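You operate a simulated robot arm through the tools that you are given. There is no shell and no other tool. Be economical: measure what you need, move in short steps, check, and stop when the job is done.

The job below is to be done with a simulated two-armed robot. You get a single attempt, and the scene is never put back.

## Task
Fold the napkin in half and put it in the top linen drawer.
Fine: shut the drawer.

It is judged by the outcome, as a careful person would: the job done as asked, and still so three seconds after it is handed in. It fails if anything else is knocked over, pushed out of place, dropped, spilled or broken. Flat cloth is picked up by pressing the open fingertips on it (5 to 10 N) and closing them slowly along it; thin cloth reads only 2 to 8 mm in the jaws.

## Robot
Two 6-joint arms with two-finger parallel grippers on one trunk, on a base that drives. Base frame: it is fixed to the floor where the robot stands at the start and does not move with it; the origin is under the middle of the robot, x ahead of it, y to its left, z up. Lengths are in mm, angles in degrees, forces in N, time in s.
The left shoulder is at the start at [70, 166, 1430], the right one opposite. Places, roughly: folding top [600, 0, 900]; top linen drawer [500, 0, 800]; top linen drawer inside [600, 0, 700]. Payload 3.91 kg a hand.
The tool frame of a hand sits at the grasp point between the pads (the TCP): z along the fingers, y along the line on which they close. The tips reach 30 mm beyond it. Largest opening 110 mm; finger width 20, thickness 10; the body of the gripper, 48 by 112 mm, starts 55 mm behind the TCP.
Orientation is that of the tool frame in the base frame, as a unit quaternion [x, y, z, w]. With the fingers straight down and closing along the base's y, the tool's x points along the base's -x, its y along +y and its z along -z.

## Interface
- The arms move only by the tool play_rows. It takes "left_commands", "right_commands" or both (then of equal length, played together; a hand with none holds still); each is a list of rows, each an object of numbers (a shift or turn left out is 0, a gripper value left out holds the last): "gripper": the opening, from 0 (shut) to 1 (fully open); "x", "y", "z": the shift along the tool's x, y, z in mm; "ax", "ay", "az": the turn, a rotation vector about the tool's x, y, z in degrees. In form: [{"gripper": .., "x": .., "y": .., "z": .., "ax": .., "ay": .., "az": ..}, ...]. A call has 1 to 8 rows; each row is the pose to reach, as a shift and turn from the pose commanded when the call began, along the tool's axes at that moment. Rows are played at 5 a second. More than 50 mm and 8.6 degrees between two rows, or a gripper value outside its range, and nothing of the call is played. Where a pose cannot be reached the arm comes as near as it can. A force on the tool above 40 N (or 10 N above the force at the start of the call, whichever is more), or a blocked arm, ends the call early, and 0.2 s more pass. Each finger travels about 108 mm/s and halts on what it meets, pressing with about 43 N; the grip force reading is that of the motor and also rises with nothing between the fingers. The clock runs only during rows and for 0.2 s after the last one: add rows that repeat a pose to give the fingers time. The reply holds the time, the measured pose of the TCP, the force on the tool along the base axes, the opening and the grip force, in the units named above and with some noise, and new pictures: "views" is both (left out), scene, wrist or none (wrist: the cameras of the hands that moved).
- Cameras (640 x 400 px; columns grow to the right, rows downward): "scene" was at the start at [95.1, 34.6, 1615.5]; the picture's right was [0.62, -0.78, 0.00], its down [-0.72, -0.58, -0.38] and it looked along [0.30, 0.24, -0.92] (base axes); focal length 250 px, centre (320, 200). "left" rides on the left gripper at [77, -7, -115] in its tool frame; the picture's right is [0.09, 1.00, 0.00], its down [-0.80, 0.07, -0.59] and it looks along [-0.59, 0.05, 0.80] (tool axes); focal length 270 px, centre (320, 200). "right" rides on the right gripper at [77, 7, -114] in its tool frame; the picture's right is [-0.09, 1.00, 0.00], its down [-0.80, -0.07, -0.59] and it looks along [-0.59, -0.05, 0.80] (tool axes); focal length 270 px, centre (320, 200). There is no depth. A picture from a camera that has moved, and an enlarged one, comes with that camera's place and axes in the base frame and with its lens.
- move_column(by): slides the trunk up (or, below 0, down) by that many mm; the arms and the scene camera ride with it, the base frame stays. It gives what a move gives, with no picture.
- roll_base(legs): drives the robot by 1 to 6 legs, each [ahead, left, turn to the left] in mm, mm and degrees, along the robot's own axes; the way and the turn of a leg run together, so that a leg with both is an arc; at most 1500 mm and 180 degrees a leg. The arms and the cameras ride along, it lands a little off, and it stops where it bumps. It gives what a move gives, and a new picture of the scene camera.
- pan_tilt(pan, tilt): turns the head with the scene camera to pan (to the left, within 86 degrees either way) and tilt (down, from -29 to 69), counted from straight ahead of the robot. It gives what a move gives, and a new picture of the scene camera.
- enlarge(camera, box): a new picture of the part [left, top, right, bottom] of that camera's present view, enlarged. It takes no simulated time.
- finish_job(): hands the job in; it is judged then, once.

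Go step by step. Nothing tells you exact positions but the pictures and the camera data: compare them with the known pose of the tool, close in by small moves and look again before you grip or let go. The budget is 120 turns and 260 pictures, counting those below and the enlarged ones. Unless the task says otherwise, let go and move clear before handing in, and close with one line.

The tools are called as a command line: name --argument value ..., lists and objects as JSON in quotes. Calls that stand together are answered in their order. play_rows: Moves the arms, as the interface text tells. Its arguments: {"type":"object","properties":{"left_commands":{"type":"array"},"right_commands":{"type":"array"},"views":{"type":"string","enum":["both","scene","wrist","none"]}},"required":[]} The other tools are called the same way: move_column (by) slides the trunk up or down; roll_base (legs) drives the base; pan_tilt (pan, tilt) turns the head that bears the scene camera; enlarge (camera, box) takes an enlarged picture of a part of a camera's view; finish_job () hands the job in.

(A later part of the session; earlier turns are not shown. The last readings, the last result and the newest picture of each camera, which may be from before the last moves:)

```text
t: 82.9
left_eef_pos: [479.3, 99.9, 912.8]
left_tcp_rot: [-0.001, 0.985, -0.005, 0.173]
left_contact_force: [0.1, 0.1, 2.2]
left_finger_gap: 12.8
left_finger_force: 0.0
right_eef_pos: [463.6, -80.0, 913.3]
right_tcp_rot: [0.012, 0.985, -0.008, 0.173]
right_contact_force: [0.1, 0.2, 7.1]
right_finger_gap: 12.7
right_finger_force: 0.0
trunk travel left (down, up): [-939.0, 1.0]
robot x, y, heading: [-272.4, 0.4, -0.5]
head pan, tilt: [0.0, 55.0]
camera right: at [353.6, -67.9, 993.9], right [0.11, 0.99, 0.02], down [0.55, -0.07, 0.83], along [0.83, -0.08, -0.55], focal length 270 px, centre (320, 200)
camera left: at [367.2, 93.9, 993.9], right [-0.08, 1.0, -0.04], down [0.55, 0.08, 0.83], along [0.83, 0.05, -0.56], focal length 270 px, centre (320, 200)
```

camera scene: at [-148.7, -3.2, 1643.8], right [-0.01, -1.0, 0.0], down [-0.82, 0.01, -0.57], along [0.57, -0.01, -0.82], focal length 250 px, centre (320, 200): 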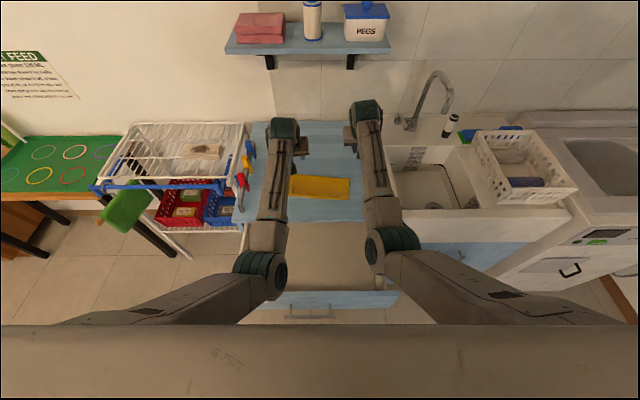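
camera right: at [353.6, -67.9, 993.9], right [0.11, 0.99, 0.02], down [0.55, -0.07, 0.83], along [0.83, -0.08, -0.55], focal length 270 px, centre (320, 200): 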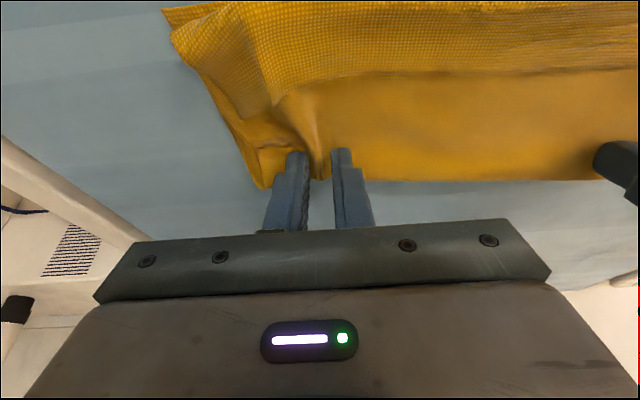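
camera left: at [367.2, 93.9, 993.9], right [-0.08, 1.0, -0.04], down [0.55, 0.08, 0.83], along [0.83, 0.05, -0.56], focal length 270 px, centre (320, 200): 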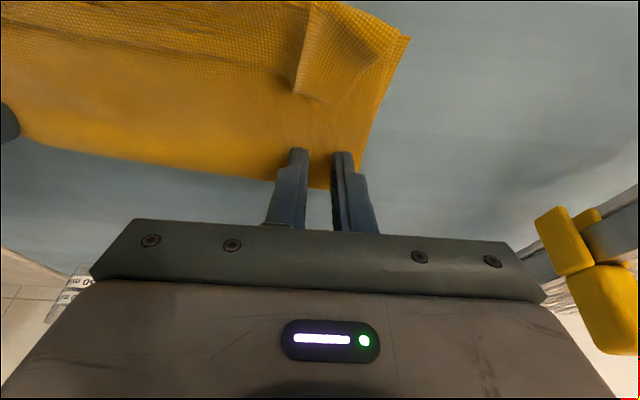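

The right has a ridge; the left slipped. I reopen the left, press a bit more and close again.

play_rows --left_commands '[{"gripper": 0.24, "z": -3}, {"gripper": 0.36, "z": -3}, {"gripper": 0.36, "z": 0}, {"gripper": 0.36, "x": 0.7, "z": 2}, {"gripper": 0.36, "x": 0.7, "z": 2}]' --right_commands '[{"gripper": 0.09}, {"gripper": 0.06}, {"gripper": 0.03}, {"gripper": 0}, {"gripper": 0}]' --views "none"

play_rows --left_commands '[{"gripper": 0.33}, {"gripper": 0.3}, {"gripper": 0.27}, {"gripper": 0.24}, {"gripper": 0.21}, {"gripper": 0.18}, {"gripper": 0.15}, {"gripper": 0.12}]' --views "wrist"

enlarge --camera "right" --box '[160, 0, 480, 200]'

```text
t: 84.1
left_eef_pos: [479.4, 100.1, 914.1]
left_tcp_rot: [-0.001, 0.985, -0.005, 0.174]
left_contact_force: [0.0, -0.5, 11.5]
left_finger_gap: 39.5
left_finger_force: 0.0
right_eef_pos: [464.1, -78.8, 911.9]
right_tcp_rot: [0.012, 0.985, -0.009, 0.174]
right_contact_force: [-0.1, 1.3, 3.4]
right_finger_gap: 1.8
right_finger_force: 41.9
trunk travel left (down, up): [-939.0, 1.0]
robot x, y, heading: [-267.5, 0.7, -0.2]
head pan, tilt: [0.0, 55.0]
```

```text
t: 85.9
left_eef_pos: [477.7, 99.5, 913.6]
left_tcp_rot: [0.0, 0.985, -0.005, 0.174]
left_contact_force: [0.3, -4.2, 18.7]
left_finger_gap: 13.4
left_finger_force: 0.1
right_eef_pos: [463.1, -78.4, 913.6]
right_tcp_rot: [0.013, 0.985, -0.009, 0.175]
right_contact_force: [-0.6, 4.5, 0.2]
right_finger_gap: 2.0
right_finger_force: 41.6
trunk travel left (down, up): [-939.0, 1.0]
robot x, y, heading: [-270.2, -4.9, -0.4]
head pan, tilt: [0.0, 55.0]
camera left: at [366.0, 93.3, 993.0], right [-0.08, 1.0, -0.04], down [0.55, 0.08, 0.83], along [0.83, 0.05, -0.55], focal length 270 px, centre (320, 200)
```

left: 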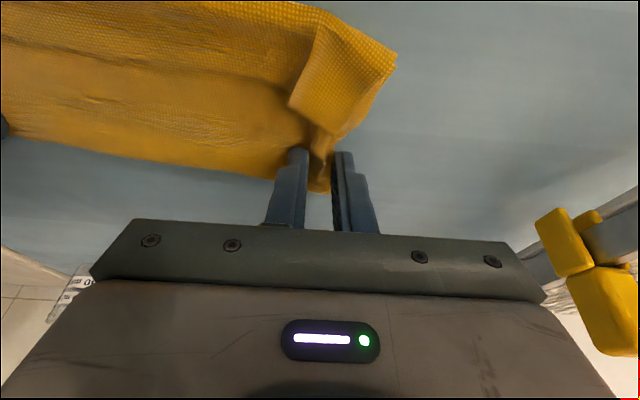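

```text
2.00 times, centred on (320, 100) of right
camera zoom: at [352.2, -67.8, 994.7], right [0.11, 0.99, 0.02], down [0.55, -0.08, 0.83], along [0.83, -0.08, -0.55], focal length 541 px, centre (320, 400)
```

zoom: 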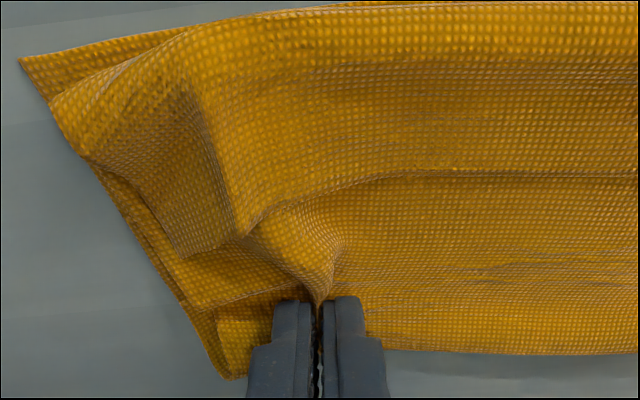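

Both ridges exist now. I finish closing the left and lift gently.

play_rows --left_commands '[{"gripper": 0.09}, {"gripper": 0.06}, {"gripper": 0.03}, {"gripper": 0.01}, {"gripper": 0}, {"gripper": 0}]' --views "none"

play_rows --left_commands '[{"x": -5, "z": -14}, {"x": -10, "z": -28}, {"x": -15, "z": -42}, {"x": -20, "z": -56}, {"x": -20, "z": -56}]' --right_commands '[{"x": -5, "z": -14}, {"x": -10, "z": -28}, {"x": -15, "z": -42}, {"x": -20, "z": -56}, {"x": -20, "z": -56}]' --views "both"

```text
t: 87.3
left_eef_pos: [477.2, 99.8, 912.0]
left_tcp_rot: [-0.001, 0.985, -0.005, 0.174]
left_contact_force: [-1.6, -13.4, 19.2]
left_finger_gap: 2.2
left_finger_force: 42.6
right_eef_pos: [462.8, -78.4, 914.9]
right_tcp_rot: [0.012, 0.985, -0.007, 0.174]
right_contact_force: [0.0, 13.2, -0.2]
right_finger_gap: 1.8
right_finger_force: 41.9
trunk travel left (down, up): [-939.0, 1.0]
robot x, y, heading: [-268.0, 0.0, -0.6]
head pan, tilt: [0.0, 55.0]
```

```text
t: 88.5
left_eef_pos: [479.2, 100.5, 969.6]
left_tcp_rot: [0.0, 0.985, -0.006, 0.172]
left_contact_force: [-0.6, -14.9, 0.2]
left_finger_gap: 2.6
left_finger_force: 42.7
right_eef_pos: [464.3, -77.8, 972.0]
right_tcp_rot: [0.013, 0.985, -0.008, 0.173]
right_contact_force: [1.7, 13.6, -0.6]
right_finger_gap: 2.0
right_finger_force: 41.9
trunk travel left (down, up): [-939.0, 1.0]
robot x, y, heading: [-267.7, -1.2, -0.4]
head pan, tilt: [0.0, 55.0]
camera scene: at [-146.9, -3.2, 1643.6], right [-0.01, -1.0, 0.0], down [-0.82, 0.01, -0.57], along [0.57, -0.01, -0.82], focal length 250 px, centre (320, 200)
camera right: at [354.0, -66.5, 1052.9], right [0.11, 0.99, 0.02], down [0.55, -0.07, 0.83], along [0.83, -0.08, -0.55], focal length 270 px, centre (320, 200)
camera left: at [368.0, 94.3, 1049.8], right [-0.08, 1.0, -0.04], down [0.55, 0.08, 0.83], along [0.83, 0.05, -0.56], focal length 270 px, centre (320, 200)
```

scene: 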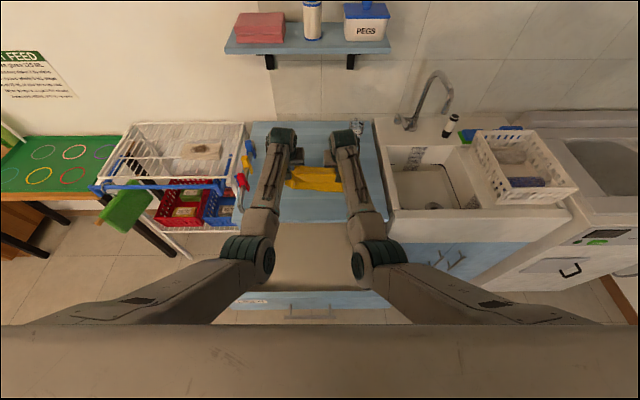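
right: 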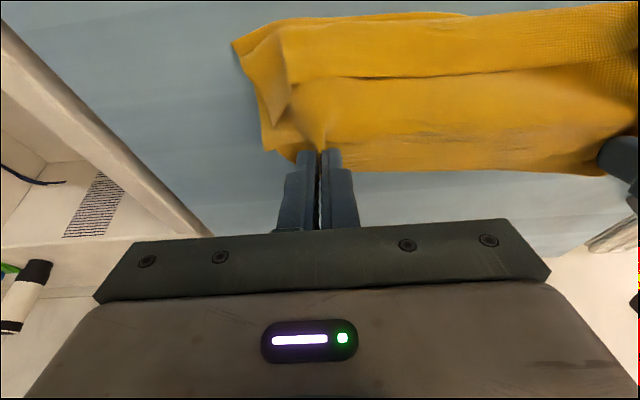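
left: 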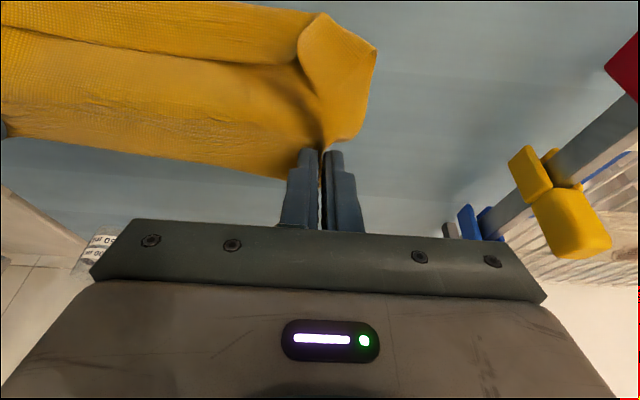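

Both hold. I ease lateral tension and lift until the napkin hangs free.

play_rows --left_commands '[{"x": -6, "y": -4, "z": -23}, {"x": -12, "y": -6, "z": -46}, {"x": -18, "y": -6, "z": -69}, {"x": -25, "y": -6, "z": -92}, {"x": -25, "y": -6, "z": -92}, {"x": -25, "y": -6, "z": -92}]' --right_commands '[{"x": -10, "y": 4, "z": -22}, {"x": -20, "y": 6, "z": -43}, {"x": -30, "y": 6, "z": -65}, {"x": -40, "y": 6, "z": -86}, {"x": -40, "y": 6, "z": -86}, {"x": -40, "y": 6, "z": -86}]' --views "both"

enlarge --camera "scene" --box '[240, 130, 400, 230]'

```text
t: 89.9
left_eef_pos: [471.1, 93.9, 1065.4]
left_tcp_rot: [-0.001, 0.985, -0.004, 0.172]
left_contact_force: [-0.1, 0.2, -0.4]
left_finger_gap: 2.2
left_finger_force: 42.6
right_eef_pos: [473.9, -70.3, 1066.0]
right_tcp_rot: [0.012, 0.985, -0.009, 0.173]
right_contact_force: [0.0, 0.1, 0.3]
right_finger_gap: 1.7
right_finger_force: 41.4
trunk travel left (down, up): [-939.0, 1.0]
robot x, y, heading: [-271.5, -0.7, -0.5]
head pan, tilt: [0.0, 55.0]
camera scene: at [-146.3, -3.2, 1643.6], right [-0.01, -1.0, 0.0], down [-0.82, 0.01, -0.57], along [0.57, -0.01, -0.82], focal length 250 px, centre (320, 200)
camera right: at [363.3, -59.8, 1147.5], right [0.11, 0.99, 0.02], down [0.55, -0.07, 0.83], along [0.83, -0.08, -0.55], focal length 270 px, centre (320, 200)
camera left: at [360.7, 88.9, 1145.2], right [-0.08, 1.0, -0.04], down [0.55, 0.08, 0.83], along [0.83, 0.05, -0.56], focal length 270 px, centre (320, 200)
```

scene: 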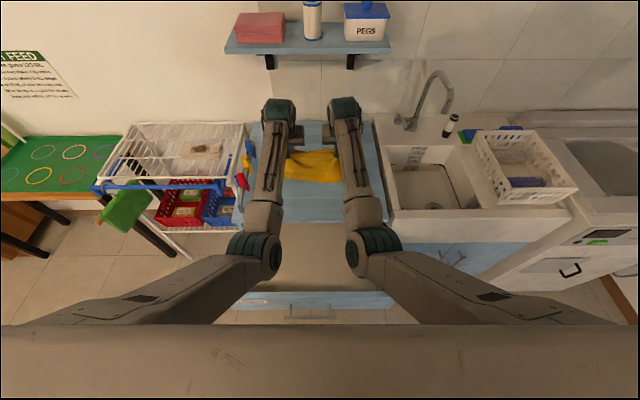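
right: 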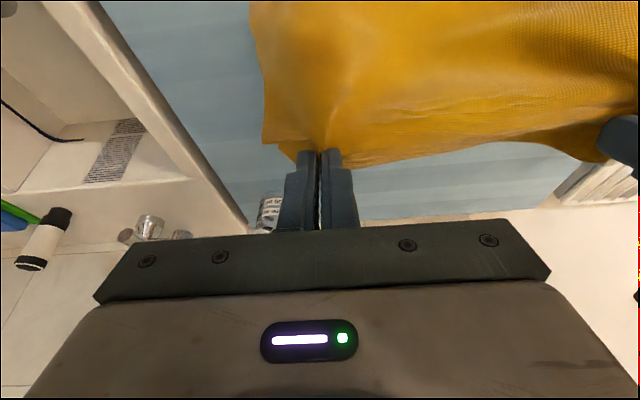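
left: 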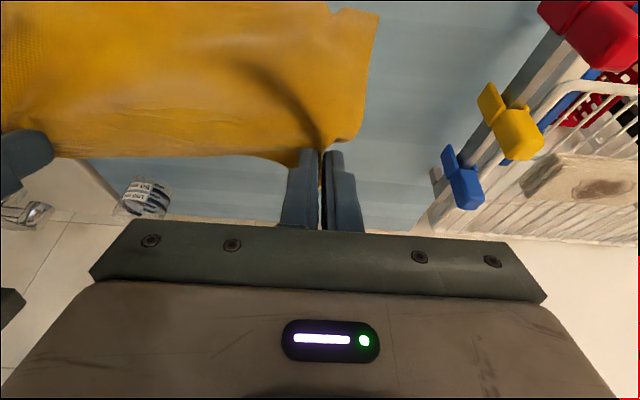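

```text
4.00 times, centred on (320, 180) of scene
camera zoom: at [-146.3, -3.2, 1643.6], right [-0.01, -1.0, 0.0], down [-0.82, 0.01, -0.57], along [0.57, -0.01, -0.82], focal length 1000 px, centre (320, 280)
```

zoom: 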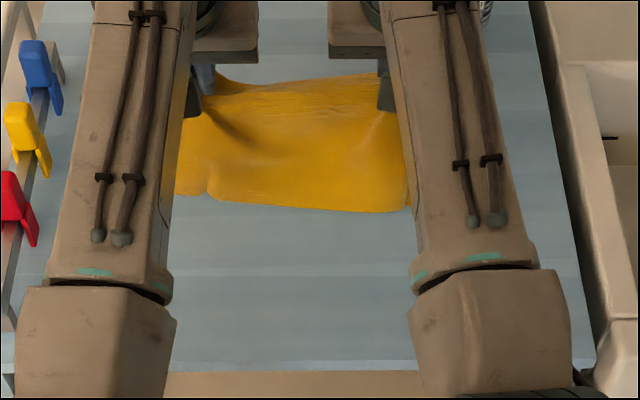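

play_rows --left_commands '[{"x": -6, "z": -16}, {"x": -12, "z": -32}, {"x": -17, "z": -47}, {"x": -17, "z": -47}]' --right_commands '[{"x": -6, "z": -16}, {"x": -12, "z": -32}, {"x": -17, "z": -47}, {"x": -17, "z": -47}]' --views "wrist"

enlarge --camera "scene" --box '[240, 110, 400, 210]'

```text
t: 90.9
left_eef_pos: [471.8, 96.5, 1114.9]
left_tcp_rot: [-0.001, 0.985, -0.005, 0.171]
left_contact_force: [-0.8, 0.0, -0.5]
left_finger_gap: 2.0
left_finger_force: 41.9
right_eef_pos: [473.1, -69.4, 1115.7]
right_tcp_rot: [0.012, 0.985, -0.008, 0.172]
right_contact_force: [0.4, -1.3, -0.5]
right_finger_gap: 1.9
right_finger_force: 41.5
trunk travel left (down, up): [-939.0, 1.0]
robot x, y, heading: [-268.0, -1.0, -0.3]
head pan, tilt: [0.0, 55.0]
camera right: at [362.7, -58.5, 1196.8], right [0.11, 0.99, 0.02], down [0.55, -0.07, 0.83], along [0.83, -0.08, -0.55], focal length 270 px, centre (320, 200)
camera left: at [360.3, 89.8, 1195.1], right [-0.08, 1.0, -0.04], down [0.55, 0.08, 0.83], along [0.83, 0.05, -0.56], focal length 270 px, centre (320, 200)
```

right: 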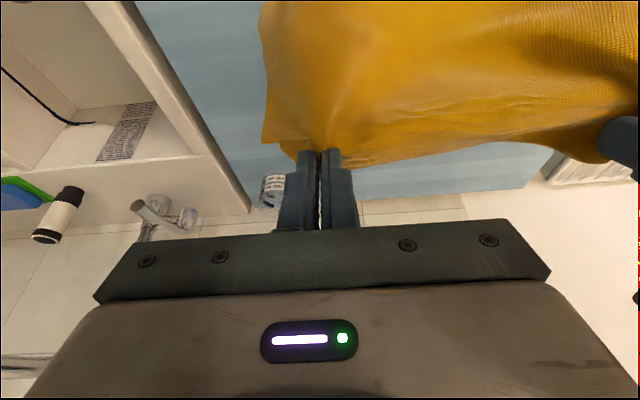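
left: 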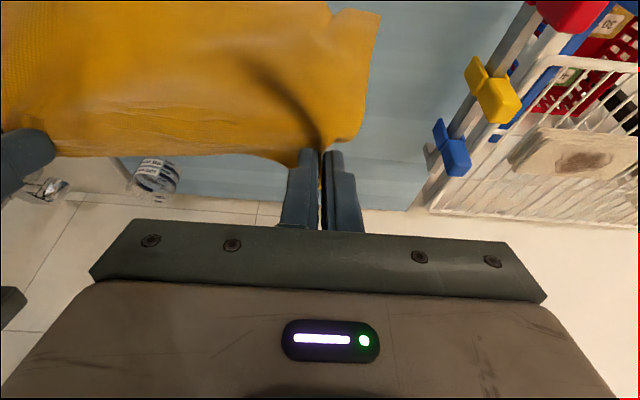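

```text
4.00 times, centred on (320, 160) of scene
camera zoom: at [-146.5, -3.2, 1643.6], right [-0.01, -1.0, 0.0], down [-0.82, 0.01, -0.57], along [0.57, -0.01, -0.82], focal length 1000 px, centre (320, 360)
```

zoom: 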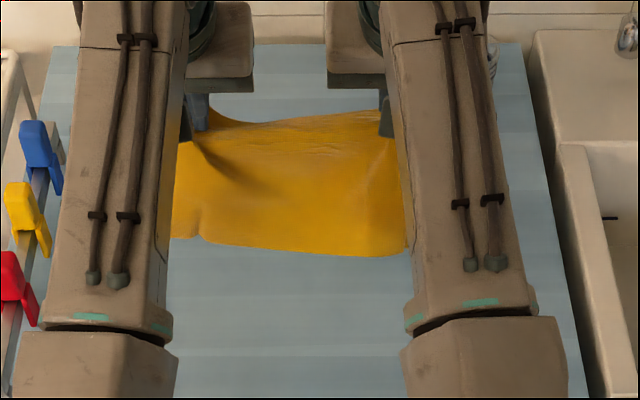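

The napkin hangs free, front layer ≈125 mm, so it's held at about its midline. I drive back over the open drawer.

roll_base --legs '[[-272, 0, 0.4]]'

enlarge --camera "scene" --box '[240, 90, 400, 190]'

```text
t: 92.8
left_eef_pos: [204.6, 102.0, 1112.7]
left_tcp_rot: [-0.004, 0.985, -0.004, 0.17]
left_contact_force: [0.1, 0.7, 0.5]
left_finger_gap: 2.4
left_finger_force: 42.1
right_eef_pos: [207.7, -63.9, 1113.2]
right_tcp_rot: [0.01, 0.985, -0.008, 0.173]
right_contact_force: [0.6, 0.6, 0.1]
right_finger_gap: 1.9
right_finger_force: 41.9
trunk travel left (down, up): [-939.0, 1.0]
robot x, y, heading: [-537.3, 3.6, -0.2]
head pan, tilt: [0.0, 55.0]
camera scene: at [-411.9, -0.7, 1643.3], right [0.0, -1.0, 0.0], down [-0.82, 0.0, -0.57], along [0.57, 0.0, -0.82], focal length 250 px, centre (320, 200)
```

scene: 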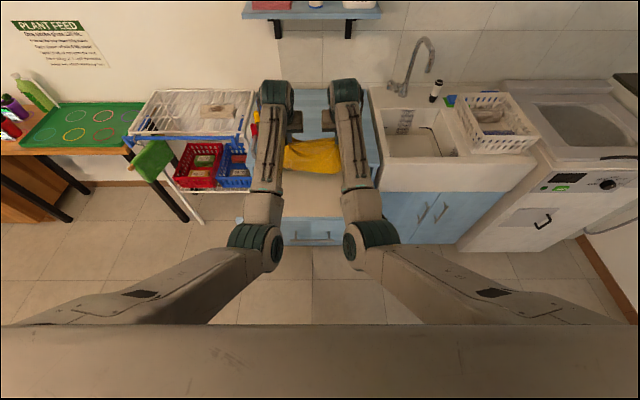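

```text
4.00 times, centred on (320, 140) of scene
camera zoom: at [-411.9, -0.7, 1643.3], right [0.0, -1.0, 0.0], down [-0.82, 0.0, -0.57], along [0.57, 0.0, -0.82], focal length 1000 px, centre (320, 440)
```

zoom: 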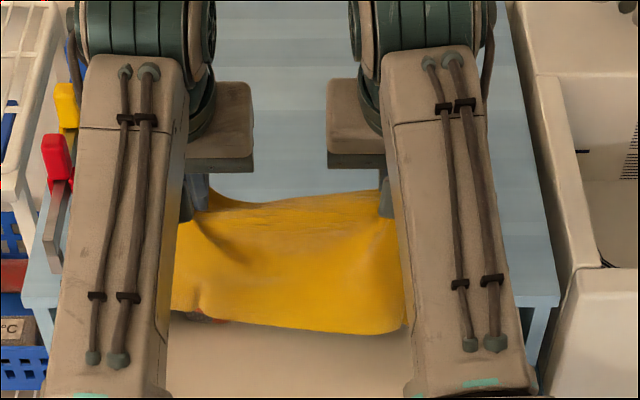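

Hands are centred over the drawer. I lower while drawing slightly toward the drawer front.

play_rows --left_commands '[{"x": 20, "y": 1, "z": 21}, {"x": 39, "y": 2, "z": 42}, {"x": 59, "y": 3, "z": 63}, {"x": 78, "y": 4, "z": 84}, {"x": 98, "y": 5, "z": 105}, {"x": 118, "y": 5, "z": 127}, {"x": 138, "y": 5, "z": 148}, {"x": 157, "y": 5, "z": 169}]' --right_commands '[{"x": 20, "y": -1, "z": 21}, {"x": 39, "y": -2, "z": 42}, {"x": 59, "y": -3, "z": 63}, {"x": 78, "y": -4, "z": 84}, {"x": 98, "y": -5, "z": 105}, {"x": 118, "y": -5, "z": 127}, {"x": 138, "y": -5, "z": 148}, {"x": 157, "y": -5, "z": 169}]' --views "both"

enlarge --camera "scene" --box '[240, 120, 400, 220]'

```text
t: 94.1
left_eef_pos: [146.6, 101.1, 983.4]
left_tcp_rot: [-0.004, 0.984, -0.013, 0.176]
left_contact_force: [6.4, -33.9, 6.7]
left_finger_gap: 2.1
left_finger_force: 42.7
right_eef_pos: [180.2, -88.7, 1017.1]
right_tcp_rot: [0.014, 0.979, -0.018, 0.203]
right_contact_force: [-6.9, 34.9, -6.4]
right_finger_gap: 2.1
right_finger_force: 42.0
trunk travel left (down, up): [-939.0, 1.0]
robot x, y, heading: [-539.9, 2.2, -0.3]
head pan, tilt: [0.0, 55.0]
stopped in row 6 (left hand): the force on the tool passed its limit (the readings are from after the stop); the commanded pose is now the measured one
camera scene: at [-415.2, -0.6, 1643.6], right [0.0, -1.0, 0.0], down [-0.82, 0.0, -0.57], along [0.57, 0.0, -0.82], focal length 250 px, centre (320, 200)
camera right: at [64.2, -75.4, 1090.9], right [0.11, 0.99, 0.01], down [0.5, -0.06, 0.87], along [0.86, -0.1, -0.5], focal length 270 px, centre (320, 200)
camera left: at [35.1, 95.6, 1064.0], right [-0.08, 0.99, -0.06], down [0.54, 0.09, 0.83], along [0.83, 0.04, -0.55], focal length 270 px, centre (320, 200)
```

scene: 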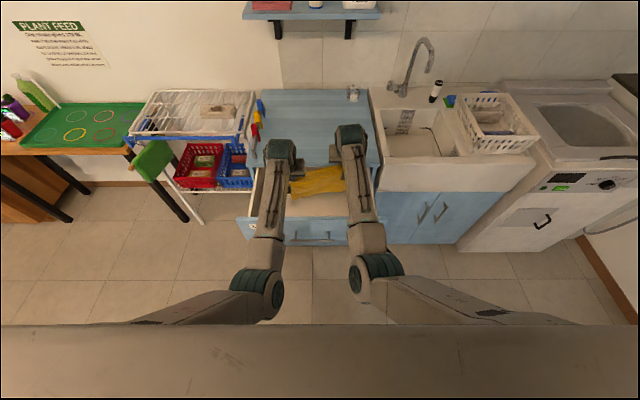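
right: 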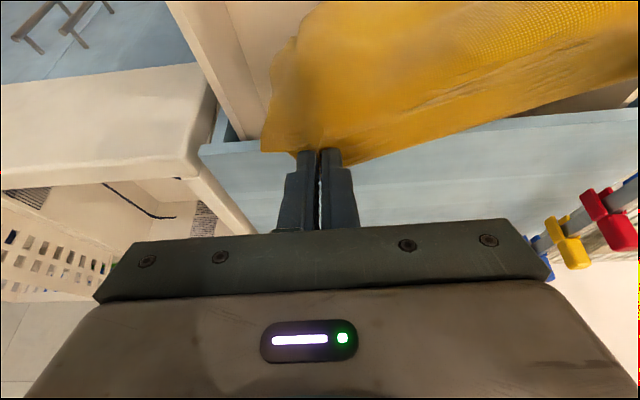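
left: 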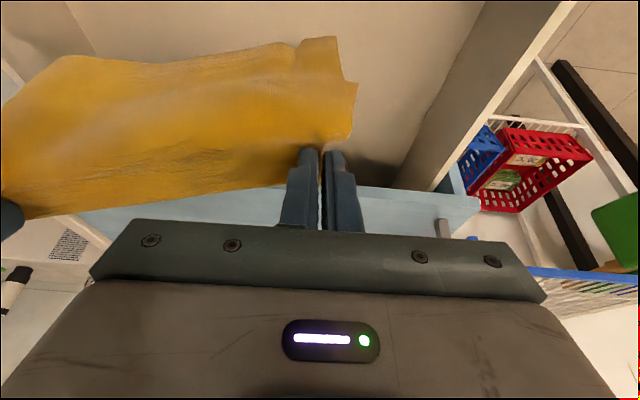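

```text
4.00 times, centred on (320, 170) of scene
camera zoom: at [-415.2, -0.6, 1643.6], right [0.0, -1.0, 0.0], down [-0.82, 0.0, -0.57], along [0.57, 0.0, -0.82], focal length 1000 px, centre (320, 320)
```

zoom: 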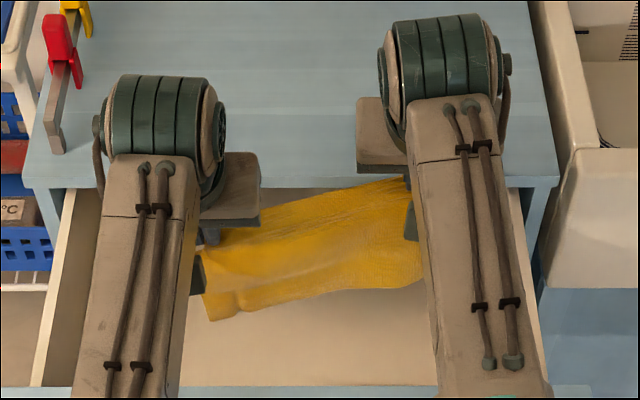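

The right hand lagged at its inner limit and tension rose; the grip still holds. I realign the hands, then use the column for lowering.

play_rows --left_commands '[{"x": -5, "y": -2, "z": 2}, {"x": -10, "y": -4, "z": 3}, {"x": -14, "y": -4, "z": 5}, {"x": -14, "y": -4, "z": 5}]' --right_commands '[{"x": 8, "y": 5, "z": 7, "ay": 1}, {"x": 16, "y": 8, "z": 14, "ay": 2}, {"x": 27, "y": 8, "z": 25, "ay": 3}, {"x": 27, "y": 8, "z": 25, "ay": 3}]' --views "none"

```text
t: 95.1
left_eef_pos: [159.5, 100.1, 981.8]
left_tcp_rot: [-0.004, 0.985, -0.007, 0.174]
left_contact_force: [0.4, -13.5, 0.9]
left_finger_gap: 2.3
left_finger_force: 42.3
right_eef_pos: [173.0, -88.0, 994.5]
right_tcp_rot: [0.016, 0.982, -0.024, 0.187]
right_contact_force: [-0.9, 12.6, -0.9]
right_finger_gap: 2.0
right_finger_force: 41.5
trunk travel left (down, up): [-939.0, 1.0]
robot x, y, heading: [-539.1, 0.2, -0.1]
head pan, tilt: [0.0, 55.0]
```

play_rows --left_commands '[{"x": 7, "y": -2, "z": 18}, {"x": 14, "y": -3, "z": 36}, {"x": 21, "y": -4, "z": 54}, {"x": 28, "y": -4, "z": 72}, {"x": 31, "y": -4, "z": 80}]' --right_commands '[{"x": 7, "y": 2, "z": 20}, {"x": 14, "y": 4, "z": 40}, {"x": 21, "y": 5, "z": 60}, {"x": 28, "y": 6, "z": 80}, {"x": 31, "y": 6, "z": 90}]' --views "none"

```text
t: 96.3
left_eef_pos: [158.4, 93.3, 896.9]
left_tcp_rot: [-0.004, 0.985, -0.007, 0.175]
left_contact_force: [-0.9, -0.1, -0.9]
left_finger_gap: 2.2
left_finger_force: 42.2
right_eef_pos: [166.6, -76.0, 886.6]
right_tcp_rot: [0.015, 0.984, -0.018, 0.177]
right_contact_force: [0.4, 0.2, -0.2]
right_finger_gap: 1.8
right_finger_force: 41.9
trunk travel left (down, up): [-939.0, 1.0]
robot x, y, heading: [-537.3, 0.2, 0.1]
head pan, tilt: [0.0, 55.0]
```

Relieved. I shift the base back ~45 mm so edges touch down near the drawer front, then check.

roll_base --legs '[[-45, 0, 0]]'

enlarge --camera "scene" --box '[240, 110, 400, 210]'

enlarge --camera "left" --box '[0, 0, 640, 400]'

```text
t: 97.2
left_eef_pos: [120.0, 93.6, 891.4]
left_tcp_rot: [-0.004, 0.985, -0.008, 0.172]
left_contact_force: [0.4, -0.3, 0.0]
left_finger_gap: 2.3
left_finger_force: 42.3
right_eef_pos: [129.4, -76.1, 881.9]
right_tcp_rot: [0.013, 0.984, -0.018, 0.174]
right_contact_force: [1.2, 0.0, -0.6]
right_finger_gap: 1.5
right_finger_force: 41.8
trunk travel left (down, up): [-939.0, 1.0]
robot x, y, heading: [-582.0, 1.1, 0.1]
head pan, tilt: [0.0, 55.0]
camera scene: at [-447.3, -0.7, 1642.4], right [0.0, -1.0, 0.0], down [-0.82, 0.0, -0.57], along [0.57, 0.0, -0.82], focal length 250 px, centre (320, 200)
```

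scene: 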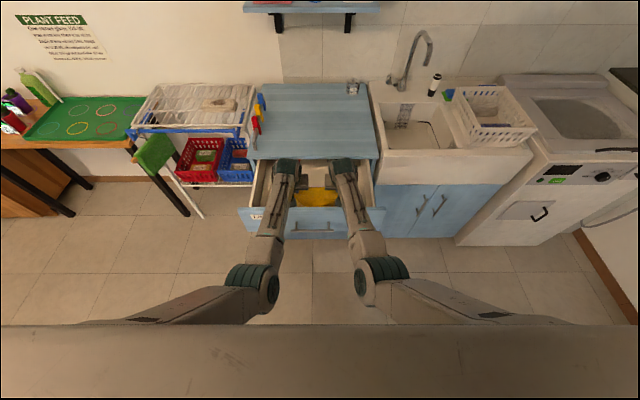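

```text
4.00 times, centred on (320, 160) of scene
camera zoom: at [-447.3, -0.7, 1642.4], right [0.0, -1.0, 0.0], down [-0.82, 0.0, -0.57], along [0.57, 0.0, -0.82], focal length 1000 px, centre (320, 360)
```

zoom: 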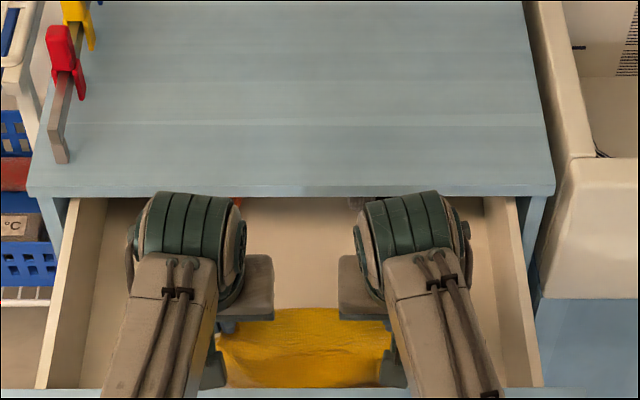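

```text
1.00 times, centred on (320, 200) of left
camera zoom: at [10.0, 87.8, 972.1], right [-0.09, 1.0, -0.05], down [0.55, 0.09, 0.83], along [0.83, 0.05, -0.56], focal length 270 px, centre (320, 200)
```

zoom: 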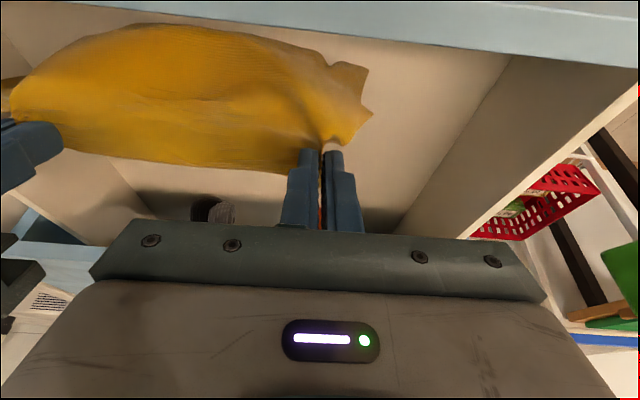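

The napkin is inside the drawer opening with its edges just above the floor. I lower while moving away from me so both layers trail on the near side.

play_rows --left_commands '[{"x": -3, "z": 16}, {"x": -8, "z": 32}, {"x": -14, "z": 52}, {"x": -20, "z": 72}, {"x": -27, "z": 93}, {"x": -27, "z": 93}]' --right_commands '[{"x": -3, "z": 15}, {"x": -7, "z": 29}, {"x": -12, "z": 48}, {"x": -18, "z": 67}, {"x": -24, "z": 86}, {"x": -24, "z": 86}]' --views "both"

enlarge --camera "scene" --box '[240, 120, 400, 220]'

```text
t: 98.6
left_eef_pos: [163.8, 92.7, 829.1]
left_tcp_rot: [-0.003, 0.984, -0.008, 0.177]
left_contact_force: [-0.2, -0.1, 0.2]
left_finger_gap: 2.5
left_finger_force: 41.7
left hand out of reach, approached as far as the arm can: row 5, 6
right_eef_pos: [165.1, -82.0, 827.8]
right_tcp_rot: [0.014, 0.983, -0.018, 0.179]
right_contact_force: [-0.1, 0.4, 0.0]
right_finger_gap: 1.6
right_finger_force: 42.1
right hand out of reach, approached as far as the arm can: row 5, 6
trunk travel left (down, up): [-939.0, 1.0]
robot x, y, heading: [-583.3, -2.0, -0.2]
head pan, tilt: [0.0, 55.0]
camera scene: at [-462.2, -0.6, 1643.9], right [0.0, -1.0, 0.0], down [-0.82, 0.0, -0.57], along [0.57, 0.0, -0.82], focal length 250 px, centre (320, 200)
camera right: at [52.4, -68.9, 907.2], right [0.12, 0.99, 0.0], down [0.54, -0.06, 0.84], along [0.83, -0.1, -0.54], focal length 270 px, centre (320, 200)
camera left: at [52.1, 87.1, 909.3], right [-0.09, 1.0, -0.05], down [0.54, 0.09, 0.83], along [0.83, 0.05, -0.55], focal length 270 px, centre (320, 200)
```

scene: 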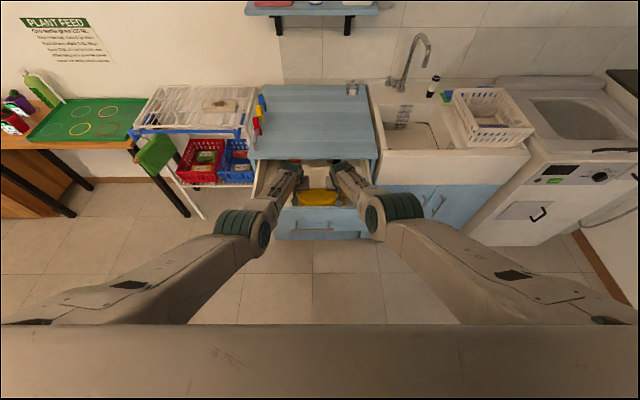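
right: 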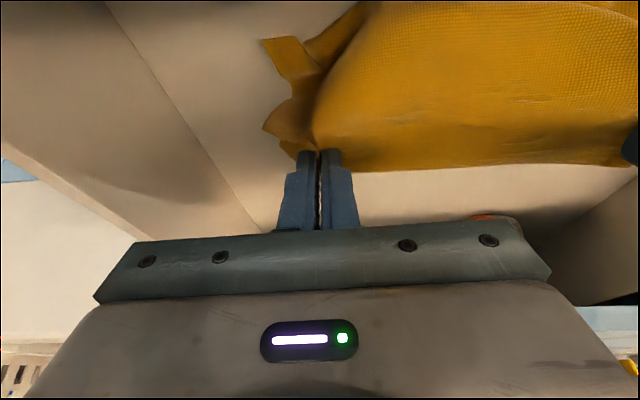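
left: 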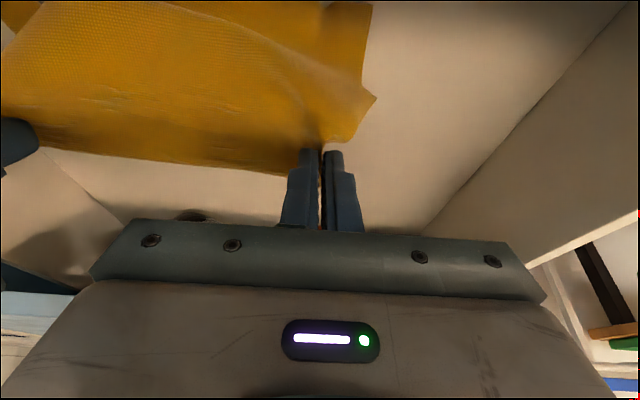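

```text
4.00 times, centred on (320, 170) of scene
camera zoom: at [-462.2, -0.6, 1643.9], right [0.0, -1.0, 0.0], down [-0.82, 0.0, -0.57], along [0.57, 0.0, -0.82], focal length 1000 px, centre (320, 320)
```

zoom: 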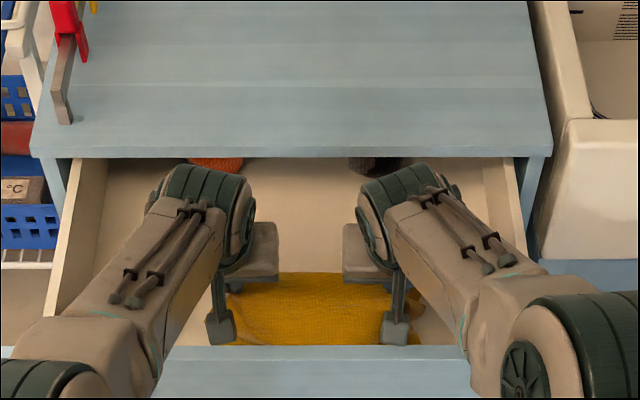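

roll_base --legs '[[22, 0, 0]]'

move_column --by -25

roll_base --legs '[[22, 0, 0]]'

move_column --by -25

enlarge --camera "left" --box '[0, 0, 640, 400]'

enlarge --camera "right" --box '[0, 0, 640, 400]'

```text
t: 99.4
left_eef_pos: [183.7, 93.1, 832.2]
left_tcp_rot: [-0.004, 0.984, -0.007, 0.178]
left_contact_force: [-0.8, -0.2, 0.2]
left_finger_gap: 2.1
left_finger_force: 41.6
right_eef_pos: [182.2, -81.9, 830.4]
right_tcp_rot: [0.014, 0.983, -0.019, 0.182]
right_contact_force: [-0.9, 0.1, 0.1]
right_finger_gap: 1.7
right_finger_force: 41.2
trunk travel left (down, up): [-939.0, 1.0]
robot x, y, heading: [-561.0, -0.2, -0.3]
head pan, tilt: [0.0, 55.0]
camera scene: at [-446.5, -0.7, 1644.4], right [0.0, -1.0, 0.0], down [-0.82, 0.0, -0.58], along [0.58, 0.0, -0.82], focal length 250 px, centre (320, 200)
```

scene: 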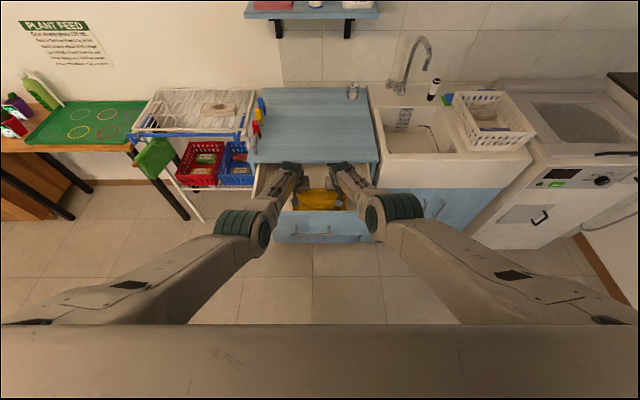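

```text
t: 100.1
left_eef_pos: [186.1, 91.6, 803.6]
left_tcp_rot: [-0.003, 0.984, -0.008, 0.175]
left_contact_force: [0.5, -0.8, 0.2]
left_finger_gap: 2.2
left_finger_force: 42.0
right_eef_pos: [185.9, -81.8, 803.2]
right_tcp_rot: [0.015, 0.984, -0.019, 0.179]
right_contact_force: [-0.6, 0.1, -0.7]
right_finger_gap: 1.8
right_finger_force: 41.6
trunk travel left (down, up): [-914.0, 26.0]
robot x, y, heading: [-556.7, 0.7, -0.3]
head pan, tilt: [0.0, 55.0]
```

```text
t: 100.9
left_eef_pos: [204.7, 93.2, 806.4]
left_tcp_rot: [-0.003, 0.984, -0.008, 0.178]
left_contact_force: [-0.2, -0.2, 0.3]
left_finger_gap: 2.4
left_finger_force: 42.3
right_eef_pos: [204.4, -82.1, 804.9]
right_tcp_rot: [0.013, 0.983, -0.018, 0.18]
right_contact_force: [-0.1, -0.4, 0.7]
right_finger_gap: 1.9
right_finger_force: 41.3
trunk travel left (down, up): [-914.0, 26.0]
robot x, y, heading: [-536.8, 1.2, 0.0]
head pan, tilt: [0.0, 55.0]
camera scene: at [-423.9, -0.8, 1619.4], right [0.0, -1.0, 0.0], down [-0.82, 0.0, -0.58], along [0.58, 0.0, -0.82], focal length 250 px, centre (320, 200)
```

scene: 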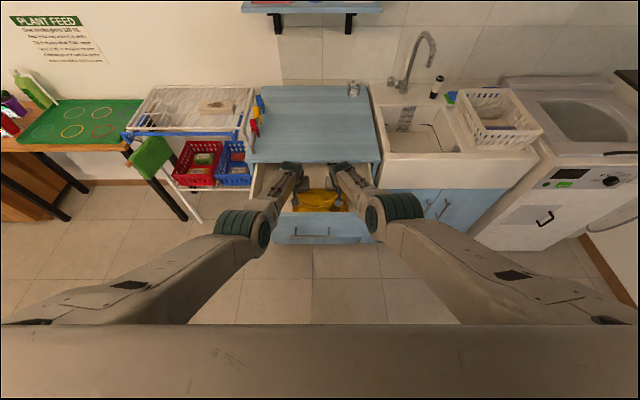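

```text
t: 101.6
left_eef_pos: [208.1, 94.1, 777.6]
left_tcp_rot: [-0.003, 0.985, -0.008, 0.175]
left_contact_force: [0.6, 0.4, 0.3]
left_finger_gap: 2.0
left_finger_force: 42.2
right_eef_pos: [208.0, -81.5, 777.5]
right_tcp_rot: [0.014, 0.984, -0.018, 0.178]
right_contact_force: [0.6, 0.4, 0.1]
right_finger_gap: 1.8
right_finger_force: 42.0
trunk travel left (down, up): [-889.0, 51.0]
robot x, y, heading: [-535.1, 4.4, -0.1]
head pan, tilt: [0.0, 55.0]
```

```text
1.00 times, centred on (320, 200) of left
camera zoom: at [96.0, 86.8, 858.7], right [-0.09, 1.0, -0.05], down [0.55, 0.09, 0.83], along [0.83, 0.05, -0.55], focal length 270 px, centre (320, 200)
```

zoom: 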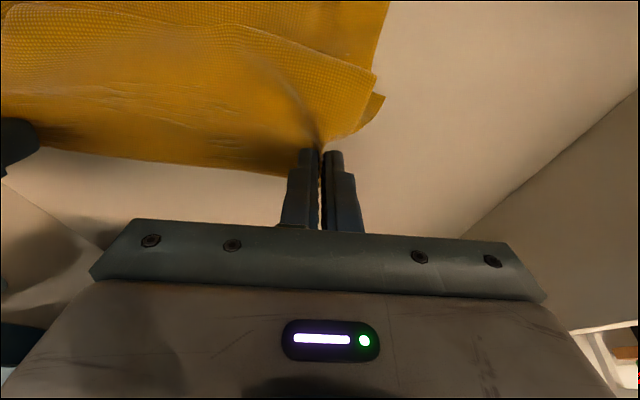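

```text
1.00 times, centred on (320, 200) of right
camera zoom: at [96.4, -68.8, 856.6], right [0.12, 0.99, 0.0], down [0.54, -0.06, 0.84], along [0.83, -0.1, -0.54], focal length 270 px, centre (320, 200)
```

zoom: 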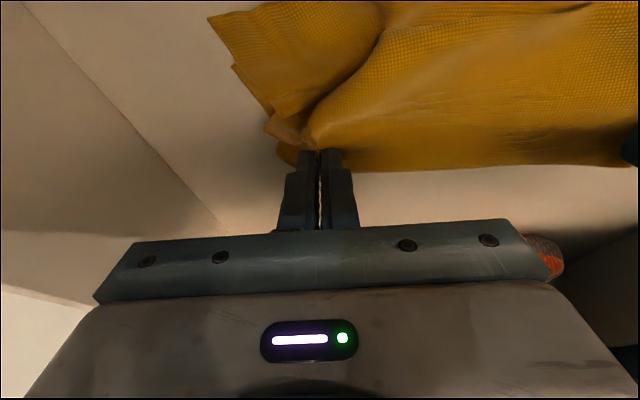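

Both layers trail on the near side as wanted. A little more forward and down to the floor.

roll_base --legs '[[15, 0, 0]]'

move_column --by -18

enlarge --camera "left" --box '[0, 0, 640, 400]'

enlarge --camera "scene" --box '[240, 140, 400, 240]'

```text
t: 102.3
left_eef_pos: [220.6, 92.5, 781.5]
left_tcp_rot: [-0.003, 0.984, -0.008, 0.177]
left_contact_force: [0.8, -0.1, -0.5]
left_finger_gap: 2.2
left_finger_force: 42.5
right_eef_pos: [221.4, -82.6, 779.4]
right_tcp_rot: [0.014, 0.983, -0.018, 0.18]
right_contact_force: [0.0, 0.9, 1.0]
right_finger_gap: 1.9
right_finger_force: 41.8
trunk travel left (down, up): [-889.0, 51.0]
robot x, y, heading: [-523.5, -2.9, -0.0]
head pan, tilt: [0.0, 55.0]
camera scene: at [-406.7, -0.8, 1594.1], right [0.0, -1.0, 0.0], down [-0.82, 0.0, -0.58], along [0.58, 0.0, -0.82], focal length 250 px, centre (320, 200)
```

scene: 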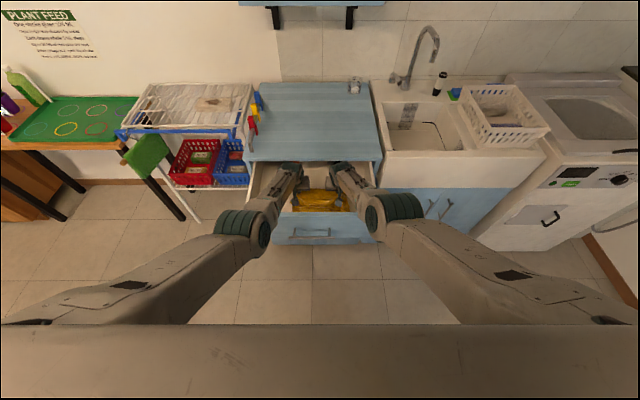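

```text
t: 103.0
left_eef_pos: [222.1, 93.5, 759.8]
left_tcp_rot: [-0.005, 0.984, -0.007, 0.176]
left_contact_force: [-0.3, -0.2, 0.1]
left_finger_gap: 2.2
left_finger_force: 42.0
right_eef_pos: [222.1, -81.4, 758.3]
right_tcp_rot: [0.014, 0.984, -0.018, 0.178]
right_contact_force: [-0.4, -0.9, -0.7]
right_finger_gap: 1.7
right_finger_force: 42.3
trunk travel left (down, up): [-871.0, 69.0]
robot x, y, heading: [-525.0, 4.7, -0.1]
head pan, tilt: [0.0, 55.0]
```

```text
1.00 times, centred on (320, 200) of left
camera zoom: at [111.0, 86.8, 840.6], right [-0.09, 1.0, -0.05], down [0.55, 0.09, 0.83], along [0.83, 0.05, -0.55], focal length 270 px, centre (320, 200)
```

zoom: 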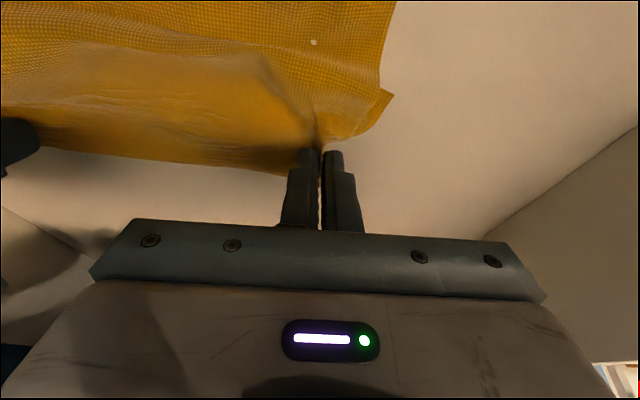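

```text
4.00 times, centred on (320, 190) of scene
camera zoom: at [-402.5, -0.8, 1575.7], right [0.0, -1.0, 0.0], down [-0.82, 0.0, -0.57], along [0.57, 0.0, -0.82], focal length 1000 px, centre (320, 240)
```

zoom: 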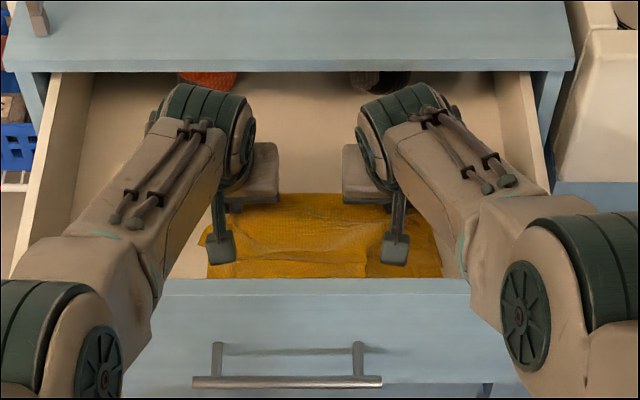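

move_column --by -7

roll_base --legs '[[8, 0, 0]]'

```text
t: 103.6
left_eef_pos: [222.7, 91.8, 752.4]
left_tcp_rot: [-0.004, 0.984, -0.007, 0.176]
left_contact_force: [0.1, -0.2, 0.1]
left_finger_gap: 2.2
left_finger_force: 42.0
right_eef_pos: [224.3, -81.8, 749.8]
right_tcp_rot: [0.015, 0.984, -0.019, 0.178]
right_contact_force: [-0.1, -0.3, 0.4]
right_finger_gap: 1.9
right_finger_force: 42.4
trunk travel left (down, up): [-864.0, 76.0]
robot x, y, heading: [-522.8, -0.2, -0.3]
head pan, tilt: [0.0, 55.0]
```

```text
t: 104.3
left_eef_pos: [230.4, 92.4, 753.7]
left_tcp_rot: [-0.004, 0.984, -0.007, 0.176]
left_contact_force: [0.1, 0.6, -0.2]
left_finger_gap: 2.0
left_finger_force: 42.5
right_eef_pos: [230.5, -81.2, 752.8]
right_tcp_rot: [0.014, 0.984, -0.018, 0.179]
right_contact_force: [-0.1, -1.1, 0.0]
right_finger_gap: 1.8
right_finger_force: 41.8
trunk travel left (down, up): [-864.0, 76.0]
robot x, y, heading: [-517.0, 0.8, -0.3]
head pan, tilt: [0.0, 55.0]
camera scene: at [-396.5, -0.9, 1568.9], right [0.0, -1.0, 0.0], down [-0.82, 0.0, -0.58], along [0.58, 0.0, -0.82], focal length 250 px, centre (320, 200)
```

scene: 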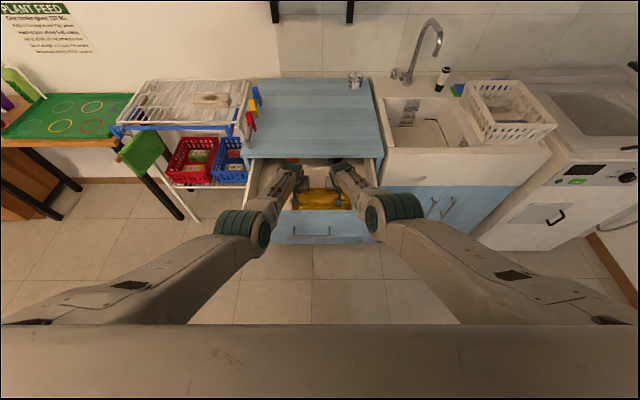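

Close to the floor and no force. I release slowly and rise with the column.

play_rows --left_commands '[{"gripper": 0.03}, {"gripper": 0.08}, {"gripper": 0.14}, {"gripper": 0.2}, {"gripper": 0.2}]' --right_commands '[{"gripper": 0.03}, {"gripper": 0.08}, {"gripper": 0.14}, {"gripper": 0.2}, {"gripper": 0.2}]' --views "none"

move_column --by 76

enlarge --camera "left" --box '[0, 0, 640, 400]'

enlarge --camera "right" --box '[0, 0, 640, 400]'

```text
t: 105.5
left_eef_pos: [230.6, 92.7, 753.3]
left_tcp_rot: [-0.003, 0.984, -0.008, 0.177]
left_contact_force: [-0.7, 0.4, -0.7]
left_finger_gap: 21.9
left_finger_force: 0.0
right_eef_pos: [232.3, -81.7, 751.1]
right_tcp_rot: [0.015, 0.984, -0.019, 0.178]
right_contact_force: [1.0, -0.6, -0.3]
right_finger_gap: 22.1
right_finger_force: 0.0
trunk travel left (down, up): [-864.0, 76.0]
robot x, y, heading: [-515.2, 1.0, -0.2]
head pan, tilt: [0.0, 55.0]
```

```text
t: 106.6
left_eef_pos: [232.2, 91.7, 828.9]
left_tcp_rot: [-0.004, 0.985, -0.007, 0.174]
left_contact_force: [-0.2, -0.5, -0.4]
left_finger_gap: 22.0
left_finger_force: 0.1
right_eef_pos: [231.3, -81.7, 827.9]
right_tcp_rot: [0.014, 0.984, -0.018, 0.178]
right_contact_force: [0.6, -0.4, 0.4]
right_finger_gap: 22.2
right_finger_force: 0.1
trunk travel left (down, up): [-940.0, 0.0]
robot x, y, heading: [-514.8, 5.7, 0.1]
head pan, tilt: [0.0, 55.0]
```

```text
1.00 times, centred on (320, 200) of left
camera zoom: at [119.6, 86.6, 909.0], right [-0.09, 1.0, -0.05], down [0.55, 0.09, 0.83], along [0.83, 0.05, -0.55], focal length 270 px, centre (320, 200)
```

zoom: 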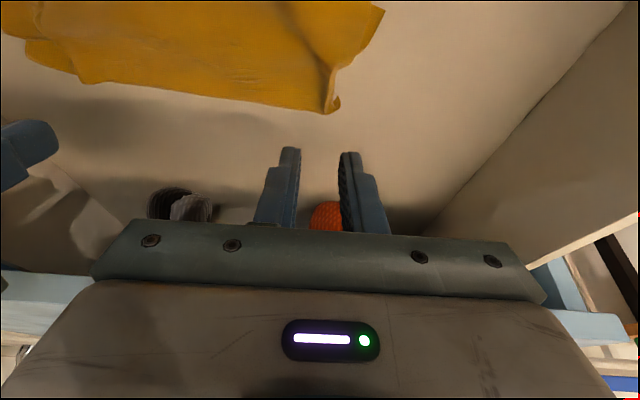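

```text
1.00 times, centred on (320, 200) of right
camera zoom: at [119.8, -68.8, 906.8], right [0.12, 0.99, 0.0], down [0.54, -0.06, 0.84], along [0.83, -0.1, -0.54], focal length 270 px, centre (320, 200)
```

zoom: 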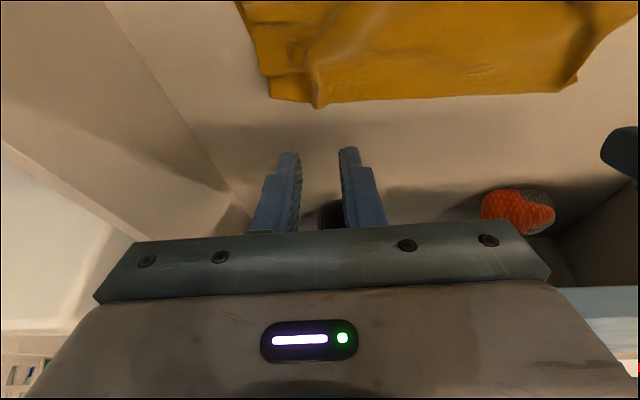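

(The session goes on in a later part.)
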